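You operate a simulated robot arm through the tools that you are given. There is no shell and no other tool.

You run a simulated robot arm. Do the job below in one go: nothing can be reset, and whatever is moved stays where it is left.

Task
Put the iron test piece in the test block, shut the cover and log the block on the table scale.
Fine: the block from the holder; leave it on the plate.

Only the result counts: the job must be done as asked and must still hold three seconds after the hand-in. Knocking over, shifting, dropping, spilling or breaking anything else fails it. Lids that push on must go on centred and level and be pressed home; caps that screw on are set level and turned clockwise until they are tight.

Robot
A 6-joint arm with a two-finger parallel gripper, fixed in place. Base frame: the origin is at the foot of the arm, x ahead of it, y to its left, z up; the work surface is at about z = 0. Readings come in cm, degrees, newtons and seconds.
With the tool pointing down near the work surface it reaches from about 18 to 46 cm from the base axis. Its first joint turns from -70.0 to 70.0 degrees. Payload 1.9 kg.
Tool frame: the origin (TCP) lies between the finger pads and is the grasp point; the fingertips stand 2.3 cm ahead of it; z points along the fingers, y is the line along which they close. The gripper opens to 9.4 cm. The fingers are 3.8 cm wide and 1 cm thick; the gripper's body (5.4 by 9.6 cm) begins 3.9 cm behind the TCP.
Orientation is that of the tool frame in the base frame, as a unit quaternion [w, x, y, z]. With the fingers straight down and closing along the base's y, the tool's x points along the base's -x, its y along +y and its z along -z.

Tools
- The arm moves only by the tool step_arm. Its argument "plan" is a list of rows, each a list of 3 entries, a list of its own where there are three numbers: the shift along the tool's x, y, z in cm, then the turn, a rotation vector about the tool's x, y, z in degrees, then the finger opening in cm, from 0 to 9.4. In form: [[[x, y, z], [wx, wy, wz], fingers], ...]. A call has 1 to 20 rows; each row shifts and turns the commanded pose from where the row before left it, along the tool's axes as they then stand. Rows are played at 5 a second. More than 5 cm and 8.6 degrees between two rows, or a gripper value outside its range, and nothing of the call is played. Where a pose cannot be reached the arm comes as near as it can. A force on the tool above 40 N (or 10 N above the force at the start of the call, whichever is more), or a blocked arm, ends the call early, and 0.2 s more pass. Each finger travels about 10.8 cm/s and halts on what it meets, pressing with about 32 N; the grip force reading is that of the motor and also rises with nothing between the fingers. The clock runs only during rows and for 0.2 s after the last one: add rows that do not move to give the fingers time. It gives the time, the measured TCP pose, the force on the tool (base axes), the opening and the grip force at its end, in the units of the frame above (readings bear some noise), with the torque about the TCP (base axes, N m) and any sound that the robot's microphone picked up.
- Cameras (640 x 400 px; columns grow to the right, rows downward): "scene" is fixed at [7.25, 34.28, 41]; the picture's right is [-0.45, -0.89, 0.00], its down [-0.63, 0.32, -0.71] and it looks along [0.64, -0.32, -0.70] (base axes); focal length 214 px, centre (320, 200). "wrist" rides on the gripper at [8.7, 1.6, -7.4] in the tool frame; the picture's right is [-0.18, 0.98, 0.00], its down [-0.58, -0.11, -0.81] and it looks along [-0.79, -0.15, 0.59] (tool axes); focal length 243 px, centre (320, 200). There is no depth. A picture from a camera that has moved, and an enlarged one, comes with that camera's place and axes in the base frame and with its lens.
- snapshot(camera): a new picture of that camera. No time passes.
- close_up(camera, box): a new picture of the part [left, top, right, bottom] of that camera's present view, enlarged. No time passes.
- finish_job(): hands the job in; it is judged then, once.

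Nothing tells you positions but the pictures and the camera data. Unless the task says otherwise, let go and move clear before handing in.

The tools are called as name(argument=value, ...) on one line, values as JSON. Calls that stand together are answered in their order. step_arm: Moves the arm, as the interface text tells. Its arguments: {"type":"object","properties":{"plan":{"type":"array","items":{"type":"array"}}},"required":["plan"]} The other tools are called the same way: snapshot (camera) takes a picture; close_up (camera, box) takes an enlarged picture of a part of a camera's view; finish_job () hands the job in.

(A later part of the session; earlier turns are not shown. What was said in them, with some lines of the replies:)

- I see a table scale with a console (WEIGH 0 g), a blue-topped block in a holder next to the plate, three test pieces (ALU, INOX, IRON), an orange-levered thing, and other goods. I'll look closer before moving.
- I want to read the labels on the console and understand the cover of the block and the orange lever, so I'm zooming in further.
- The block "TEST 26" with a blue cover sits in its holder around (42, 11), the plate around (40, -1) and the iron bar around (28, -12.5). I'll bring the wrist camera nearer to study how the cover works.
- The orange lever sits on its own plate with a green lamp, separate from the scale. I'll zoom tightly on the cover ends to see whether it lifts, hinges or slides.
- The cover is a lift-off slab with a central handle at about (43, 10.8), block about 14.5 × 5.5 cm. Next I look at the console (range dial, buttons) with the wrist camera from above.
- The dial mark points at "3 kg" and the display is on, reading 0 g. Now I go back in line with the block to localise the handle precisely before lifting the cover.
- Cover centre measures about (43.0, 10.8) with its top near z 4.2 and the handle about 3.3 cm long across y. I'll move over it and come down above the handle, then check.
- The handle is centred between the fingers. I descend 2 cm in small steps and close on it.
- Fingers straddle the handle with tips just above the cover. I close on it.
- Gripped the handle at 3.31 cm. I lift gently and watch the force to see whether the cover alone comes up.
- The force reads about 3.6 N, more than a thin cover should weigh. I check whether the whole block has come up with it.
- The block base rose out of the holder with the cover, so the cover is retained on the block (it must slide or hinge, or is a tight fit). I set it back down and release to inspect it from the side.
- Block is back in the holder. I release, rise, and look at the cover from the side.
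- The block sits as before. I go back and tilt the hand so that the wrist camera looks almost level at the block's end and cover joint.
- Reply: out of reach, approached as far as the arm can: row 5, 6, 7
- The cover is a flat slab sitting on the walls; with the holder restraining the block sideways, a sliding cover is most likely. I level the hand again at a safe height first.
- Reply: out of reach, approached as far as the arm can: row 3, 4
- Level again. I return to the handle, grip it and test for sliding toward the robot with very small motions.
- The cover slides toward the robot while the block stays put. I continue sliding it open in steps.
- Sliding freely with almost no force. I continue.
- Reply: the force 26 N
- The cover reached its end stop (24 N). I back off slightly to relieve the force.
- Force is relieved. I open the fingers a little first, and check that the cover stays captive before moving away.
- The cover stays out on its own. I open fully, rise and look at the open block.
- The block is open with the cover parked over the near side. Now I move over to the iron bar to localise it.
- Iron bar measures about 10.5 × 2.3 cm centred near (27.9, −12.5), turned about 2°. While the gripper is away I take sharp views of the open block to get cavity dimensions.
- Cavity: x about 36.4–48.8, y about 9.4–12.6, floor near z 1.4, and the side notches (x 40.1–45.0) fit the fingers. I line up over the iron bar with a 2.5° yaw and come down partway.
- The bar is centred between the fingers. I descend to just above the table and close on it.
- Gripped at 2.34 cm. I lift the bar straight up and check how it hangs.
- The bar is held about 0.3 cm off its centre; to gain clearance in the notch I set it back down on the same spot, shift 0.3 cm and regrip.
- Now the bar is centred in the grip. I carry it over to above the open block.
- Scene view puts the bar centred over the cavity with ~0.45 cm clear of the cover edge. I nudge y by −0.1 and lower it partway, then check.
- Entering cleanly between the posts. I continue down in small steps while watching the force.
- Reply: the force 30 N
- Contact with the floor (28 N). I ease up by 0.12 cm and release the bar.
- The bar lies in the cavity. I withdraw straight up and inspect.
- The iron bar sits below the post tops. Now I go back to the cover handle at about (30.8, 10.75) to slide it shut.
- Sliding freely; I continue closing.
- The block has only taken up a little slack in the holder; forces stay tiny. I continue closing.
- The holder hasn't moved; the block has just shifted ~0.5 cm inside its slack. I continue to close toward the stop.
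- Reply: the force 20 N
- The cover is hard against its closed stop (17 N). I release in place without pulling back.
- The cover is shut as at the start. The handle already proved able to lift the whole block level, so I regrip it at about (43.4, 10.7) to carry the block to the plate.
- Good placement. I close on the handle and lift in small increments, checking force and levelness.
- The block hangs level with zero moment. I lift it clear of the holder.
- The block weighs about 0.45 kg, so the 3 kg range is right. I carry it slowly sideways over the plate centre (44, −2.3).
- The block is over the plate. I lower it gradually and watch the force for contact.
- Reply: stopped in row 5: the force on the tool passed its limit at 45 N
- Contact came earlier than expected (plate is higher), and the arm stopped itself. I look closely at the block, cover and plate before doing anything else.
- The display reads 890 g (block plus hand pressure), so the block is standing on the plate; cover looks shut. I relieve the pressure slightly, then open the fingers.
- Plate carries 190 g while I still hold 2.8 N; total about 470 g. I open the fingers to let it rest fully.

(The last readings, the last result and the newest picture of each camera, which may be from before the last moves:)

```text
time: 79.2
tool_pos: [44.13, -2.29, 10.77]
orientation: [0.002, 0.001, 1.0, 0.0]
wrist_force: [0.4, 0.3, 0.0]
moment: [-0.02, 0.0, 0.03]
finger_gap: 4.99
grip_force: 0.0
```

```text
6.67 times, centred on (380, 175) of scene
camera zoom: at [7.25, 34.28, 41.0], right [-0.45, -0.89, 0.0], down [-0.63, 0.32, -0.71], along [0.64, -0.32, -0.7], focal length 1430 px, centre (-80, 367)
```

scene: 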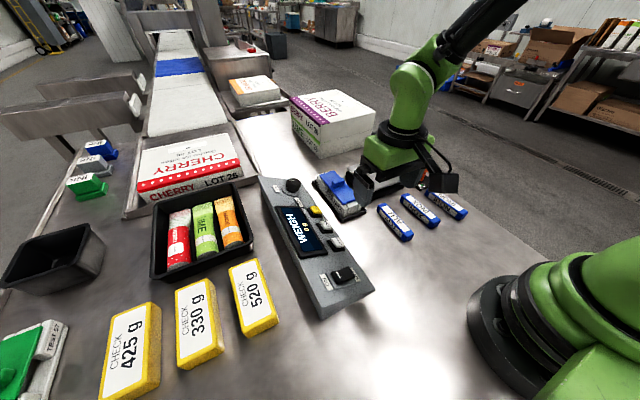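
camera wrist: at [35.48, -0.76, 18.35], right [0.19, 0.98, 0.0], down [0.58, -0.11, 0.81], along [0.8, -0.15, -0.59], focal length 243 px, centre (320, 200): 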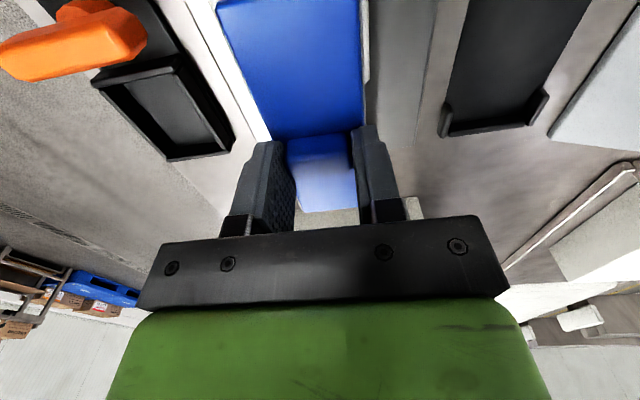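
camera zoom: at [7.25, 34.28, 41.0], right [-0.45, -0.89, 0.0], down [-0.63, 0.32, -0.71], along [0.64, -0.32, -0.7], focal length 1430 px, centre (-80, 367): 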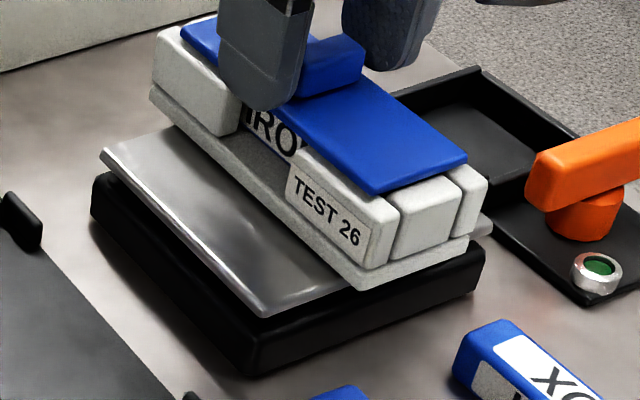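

The scale settles at 425 g with the block free. I rise straight up and move clear, then check the cover once more.

step_arm(plan=[[[0, 0, -1.5], [0, 0, 0], 5], [[0, 0, -3], [0, 0, 0], 5.5], [[0, 0, -3], [0, 0, 0], 6], [[4, 1, 0], [0, 0, 0], 6], [[4, 1, 0], [0, 0, 0], 6], [[3, 2, 0], [0, 0, 0], 6], [[0, 0, 0], [0, 0, 0], 6]])

close_up(camera="scene", box=[345, 140, 415, 205])

close_up(camera="scene", box=[280, 190, 350, 250])

snapshot(camera="wrist")

```text
time: 80.8
tool_pos: [33.18, 1.87, 18.28]
orientation: [0.004, 0.001, 1.0, 0.001]
wrist_force: [-0.3, -0.1, -0.3]
moment: [-0.02, 0.01, 0.02]
finger_gap: 6.01
grip_force: 0.2
```

```text
6.15 times, centred on (380, 172) of scene
camera zoom: at [7.25, 34.28, 41.0], right [-0.45, -0.89, 0.0], down [-0.63, 0.32, -0.71], along [0.64, -0.32, -0.7], focal length 1320 px, centre (-49, 369)
```

zoom: 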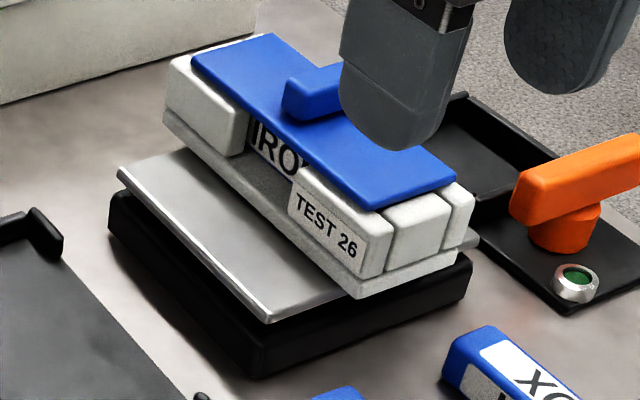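

```text
6.67 times, centred on (315, 220) of scene
camera zoom: at [7.25, 34.28, 41.0], right [-0.45, -0.89, 0.0], down [-0.63, 0.32, -0.71], along [0.64, -0.32, -0.7], focal length 1430 px, centre (353, 67)
```

zoom: 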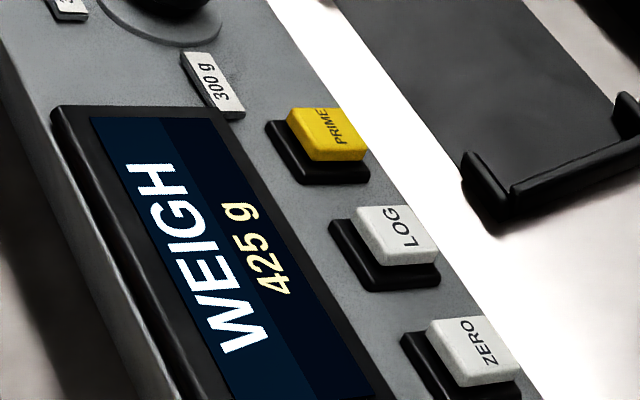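

```text
taken
camera wrist: at [24.52, 3.33, 25.79], right [0.19, 0.98, 0.0], down [0.58, -0.11, 0.81], along [0.8, -0.15, -0.59], focal length 243 px, centre (320, 200)
```

wrist: 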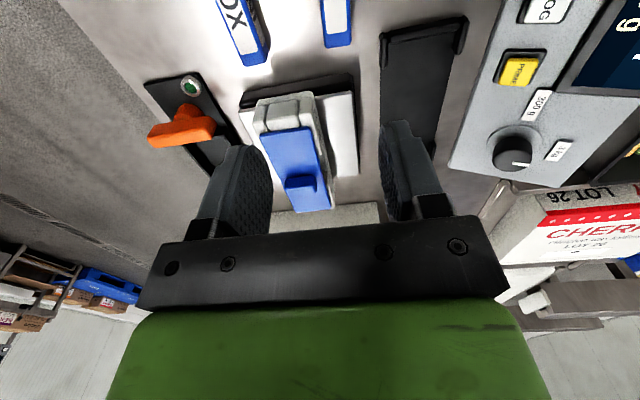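

Block rests on the plate with the cover shut, reading a steady 425 g. Now I close the fingers and move over to look at the LOG button, estimated at (33.8, 19.2, 2.9).

step_arm(plan=[[[0.3, 4, 0], [0, 0, 0], 3], [[0.3, 4, 0], [0, 0, 0], 1], [[0.3, 4, 1], [0, 0, 0], 0], [[0.3, 4, 1], [0, 0, 0], 0], [[0, 1.1, 2], [0, 0, 0], 0], [[0, 0, 0], [0, 0, 0], 0]])

snapshot(camera="wrist")

close_up(camera="wrist", box=[240, 20, 420, 180])

close_up(camera="scene", box=[270, 130, 370, 250])

```text
time: 82.2
tool_pos: [31.79, 18.87, 14.27]
orientation: [0.003, 0.0, 1.0, 0.001]
wrist_force: [1.1, -0.9, -0.4]
moment: [0.0, 0.01, -0.01]
finger_gap: 0.0
grip_force: 32.3
```

```text
taken
camera wrist: at [23.15, 20.43, 21.71], right [0.19, 0.98, 0.0], down [0.58, -0.11, 0.81], along [0.8, -0.15, -0.59], focal length 243 px, centre (320, 200)
```

wrist: 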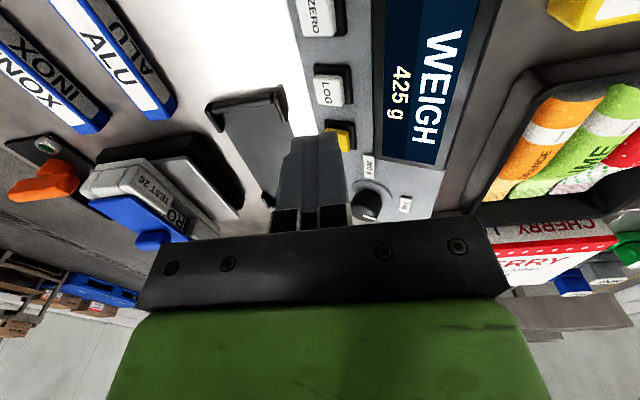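

```text
2.50 times, centred on (330, 100) of wrist
camera zoom: at [23.15, 20.43, 21.71], right [0.19, 0.98, 0.0], down [0.58, -0.11, 0.81], along [0.8, -0.15, -0.59], focal length 606 px, centre (295, 450)
```

zoom: 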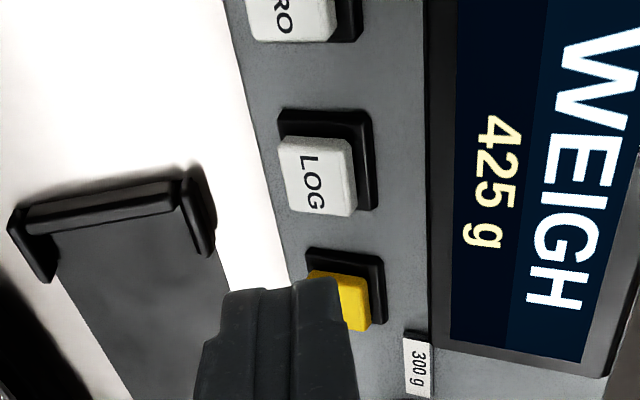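

```text
3.33 times, centred on (320, 190) of scene
camera zoom: at [7.25, 34.28, 41.0], right [-0.45, -0.89, 0.0], down [-0.63, 0.32, -0.71], along [0.64, -0.32, -0.7], focal length 715 px, centre (320, 233)
```

zoom: 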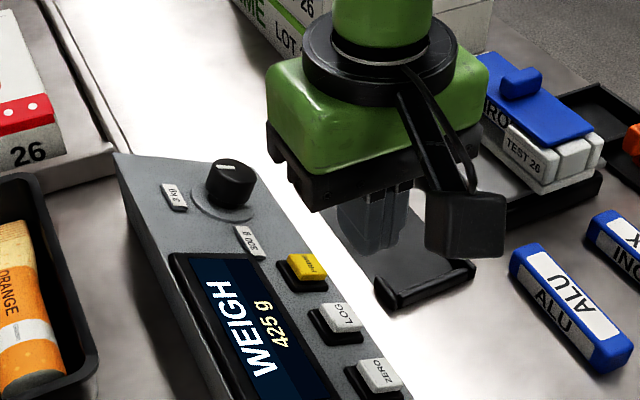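

LOG button's top centre triangulates to about (33.8, 19.2, 2.9), well separated from ZERO and PRIME. I position the closed fingertips right above it.

step_arm(plan=[[[-2, 0.33, 0], [0, 0, 0], 0], [[0, 0, 3], [0, 0, 0], 0], [[0, 0, 3], [0, 0, 0], 0], [[0, 0, 1.8], [0, 0, 0], 0], [[0, 0, 0], [0, 0, 0], 0]])

close_up(camera="scene", box=[290, 180, 370, 250])

close_up(camera="wrist", box=[240, 20, 420, 200])

```text
time: 83.4
tool_pos: [34.01, 19.0, 6.43]
orientation: [0.002, 0.001, 1.0, 0.0]
wrist_force: [0.9, 0.8, 0.1]
moment: [0.03, 0.01, 0.01]
finger_gap: 0.0
grip_force: 32.1
```

```text
5.71 times, centred on (330, 215) of scene
camera zoom: at [7.25, 34.28, 41.0], right [-0.45, -0.89, 0.0], down [-0.63, 0.32, -0.71], along [0.64, -0.32, -0.7], focal length 1226 px, centre (263, 114)
```

zoom: 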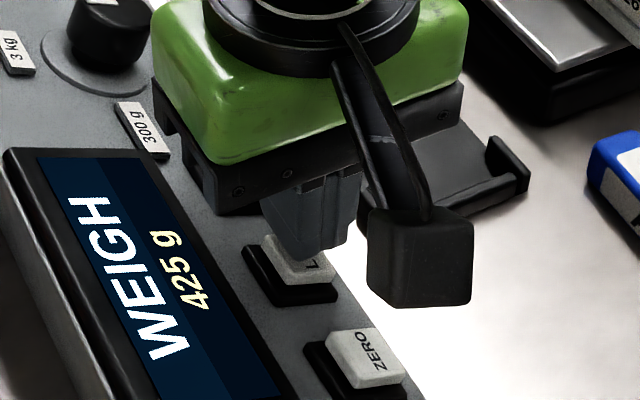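

```text
2.22 times, centred on (330, 110) of wrist
camera zoom: at [25.31, 20.6, 13.91], right [0.19, 0.98, 0.0], down [0.58, -0.11, 0.81], along [0.8, -0.15, -0.59], focal length 539 px, centre (298, 400)
```

zoom: 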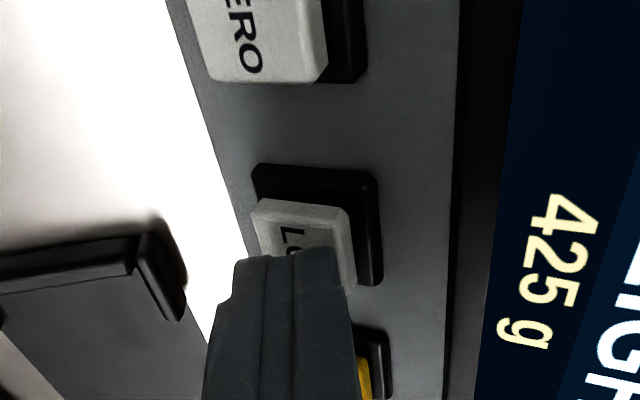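

The tip is over LOG. I press down in small steps.

step_arm(plan=[[[0.2, 0.1, 0.4], [0, 0, 0], 0], [[0, 0, 0.3], [0, 0, 0], 0], [[0, 0, 0.2], [0, 0, 0], 0], [[0, 0, 0], [0, 0, 0], 0]])

close_up(camera="scene", box=[290, 180, 370, 250])

```text
time: 84.4
tool_pos: [33.8, 19.03, 5.64]
orientation: [0.003, 0.001, 1.0, 0.0]
wrist_force: [0.2, -1.2, 1.9]
moment: [0.01, 0.02, 0.03]
finger_gap: 0.0
grip_force: 31.8
heard: click
```

```text
5.71 times, centred on (330, 215) of scene
camera zoom: at [7.25, 34.28, 41.0], right [-0.45, -0.89, 0.0], down [-0.63, 0.32, -0.71], along [0.64, -0.32, -0.7], focal length 1226 px, centre (263, 114)
```

zoom: 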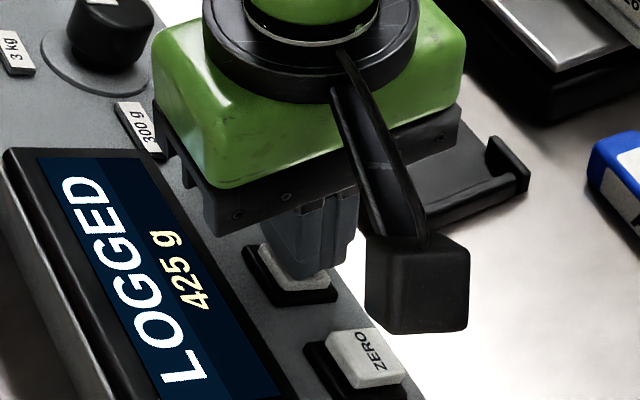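

A click was heard and the display shows "LOGGED 425 g". I retract straight up and move clear, then check the whole scene.

step_arm(plan=[[[0, 0, -1.5], [0, 0, 0], 0], [[0, 0, -4], [0, 0, 0], 0], [[0, 0, -4], [0, 0, 0], 0], [[2, -3, -3], [0, 0, 0], 2], [[2, -3, 0], [0, 0, 0], 4], [[0, 0, 0], [0, 0, 0], 4]])

snapshot(camera="scene")

close_up(camera="scene", box=[270, 170, 370, 250])

close_up(camera="scene", box=[340, 130, 480, 240])

close_up(camera="scene", box=[345, 140, 415, 205])

```text
time: 85.8
tool_pos: [29.8, 13.1, 18.15]
orientation: [0.002, 0.001, 1.0, -0.001]
wrist_force: [-0.1, -0.1, 0.1]
moment: [0.0, -0.02, 0.01]
finger_gap: 3.98
grip_force: 0.0
```

```text
taken
```

scene: 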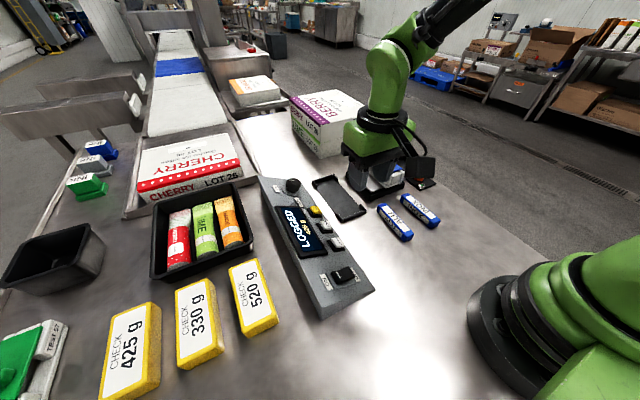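

```text
5.00 times, centred on (320, 210) of scene
camera zoom: at [7.25, 34.28, 41.0], right [-0.45, -0.89, 0.0], down [-0.63, 0.32, -0.71], along [0.64, -0.32, -0.7], focal length 1072 px, centre (320, 150)
```

zoom: 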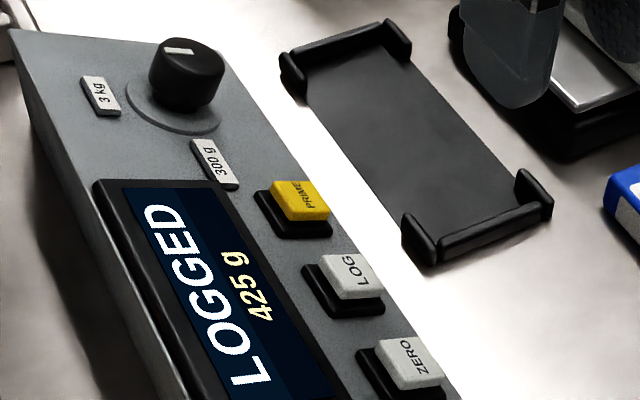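

```text
3.64 times, centred on (410, 185) of scene
camera zoom: at [7.25, 34.28, 41.0], right [-0.45, -0.89, 0.0], down [-0.63, 0.32, -0.71], along [0.64, -0.32, -0.7], focal length 780 px, centre (-7, 254)
```

zoom: 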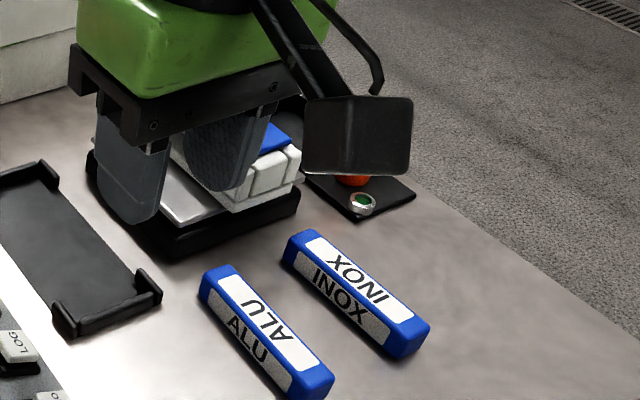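

```text
6.15 times, centred on (380, 172) of scene
camera zoom: at [7.25, 34.28, 41.0], right [-0.45, -0.89, 0.0], down [-0.63, 0.32, -0.71], along [0.64, -0.32, -0.7], focal length 1320 px, centre (-49, 369)
```

zoom: 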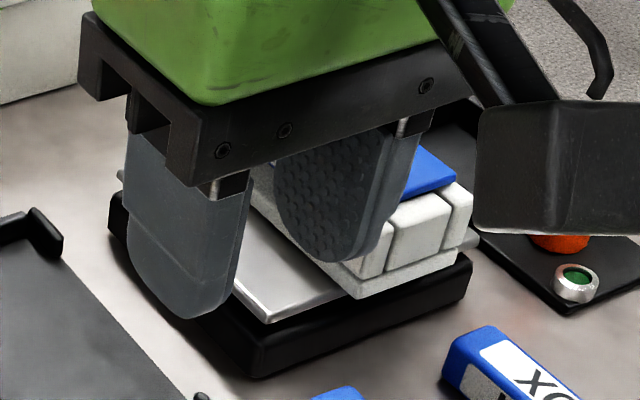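

Display says "LOGGED 425 g". I move the arm further away for one last clear look at the block on the plate.

step_arm(plan=[[[2, 3, -2], [0, 0, 0], 4], [[1, 2, -2], [0, 0, 0], 4], [[0, 0, 0], [0, 0, 0], 4]])

close_up(camera="scene", box=[340, 130, 480, 240])

close_up(camera="wrist", box=[60, 40, 340, 240])

close_up(camera="scene", box=[270, 190, 350, 250])

```text
time: 86.6
tool_pos: [26.54, 18.1, 22.06]
orientation: [0.003, 0.001, 1.0, -0.001]
wrist_force: [-0.1, 0.3, -0.1]
moment: [0.02, -0.01, -0.02]
finger_gap: 4.01
grip_force: 0.0
```

```text
3.64 times, centred on (410, 185) of scene
camera zoom: at [7.25, 34.28, 41.0], right [-0.45, -0.89, 0.0], down [-0.63, 0.32, -0.71], along [0.64, -0.32, -0.7], focal length 780 px, centre (-7, 254)
```

zoom: 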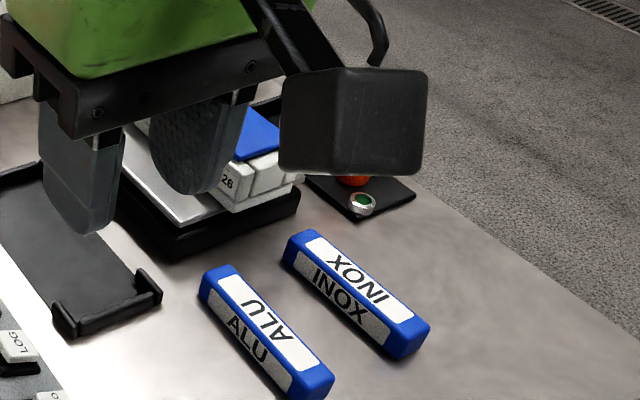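

```text
2.00 times, centred on (200, 140) of wrist
camera zoom: at [18.06, 19.69, 29.64], right [0.19, 0.98, 0.0], down [0.58, -0.11, 0.81], along [0.8, -0.15, -0.59], focal length 485 px, centre (560, 320)
```

zoom: 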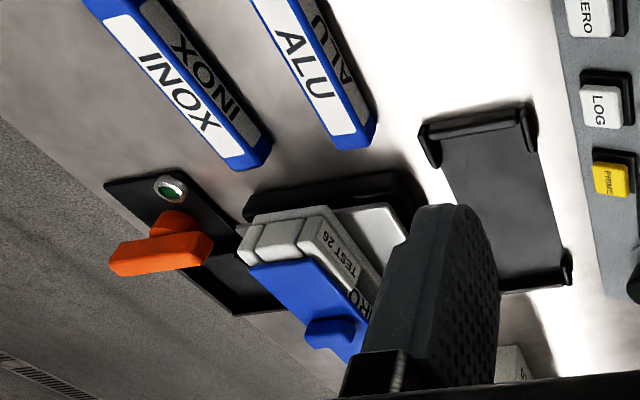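

```text
6.67 times, centred on (310, 220) of scene
camera zoom: at [7.25, 34.28, 41.0], right [-0.45, -0.89, 0.0], down [-0.63, 0.32, -0.71], along [0.64, -0.32, -0.7], focal length 1430 px, centre (387, 67)
```

zoom: 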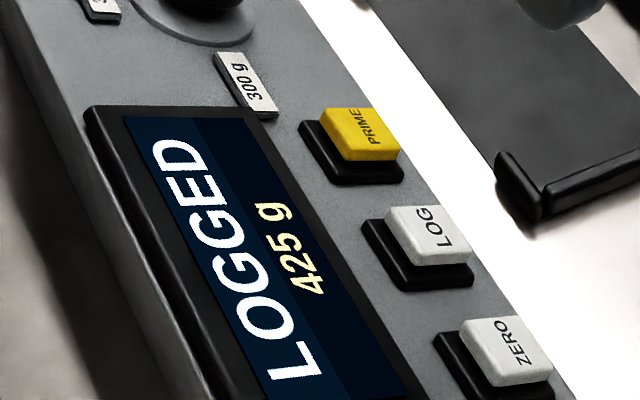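

Everything checks out:
- **Block:** the iron bar is inside TEST 26, the cover is shut, and the block stands on the plate.
- **Log:** the console shows "LOGGED 425 g".
- **Surroundings:** nothing else was moved, and the arm is clear.

I'm handing in.

finish_job()

```text
The job is handed in.
```

The job is handed in: the iron test piece is in the TEST 26 block, the cover is shut, and the block is on the scale plate. The console shows "LOGGED 425 g".

- **Cover:** it slides along the block rather than lifting off. I slid it open, put the bar in, and slid it back until it hit its closed stop.
- **Scale range:** the dial was already on 3 kg and the display read 0 g, so I left both alone. I pressed only LOG, once the reading was steady at 425 g with nothing touching the block.
- **Hard contact:** when I lowered the block, the plate was higher than I had estimated. The arm hit its force limit (45 N) and stopped itself. The block, cover, plate and scale looked undisturbed afterwards.

The holder, the other test pieces and the rest of the table are where they were. The arm is clear of everything. I don't have the judging result.
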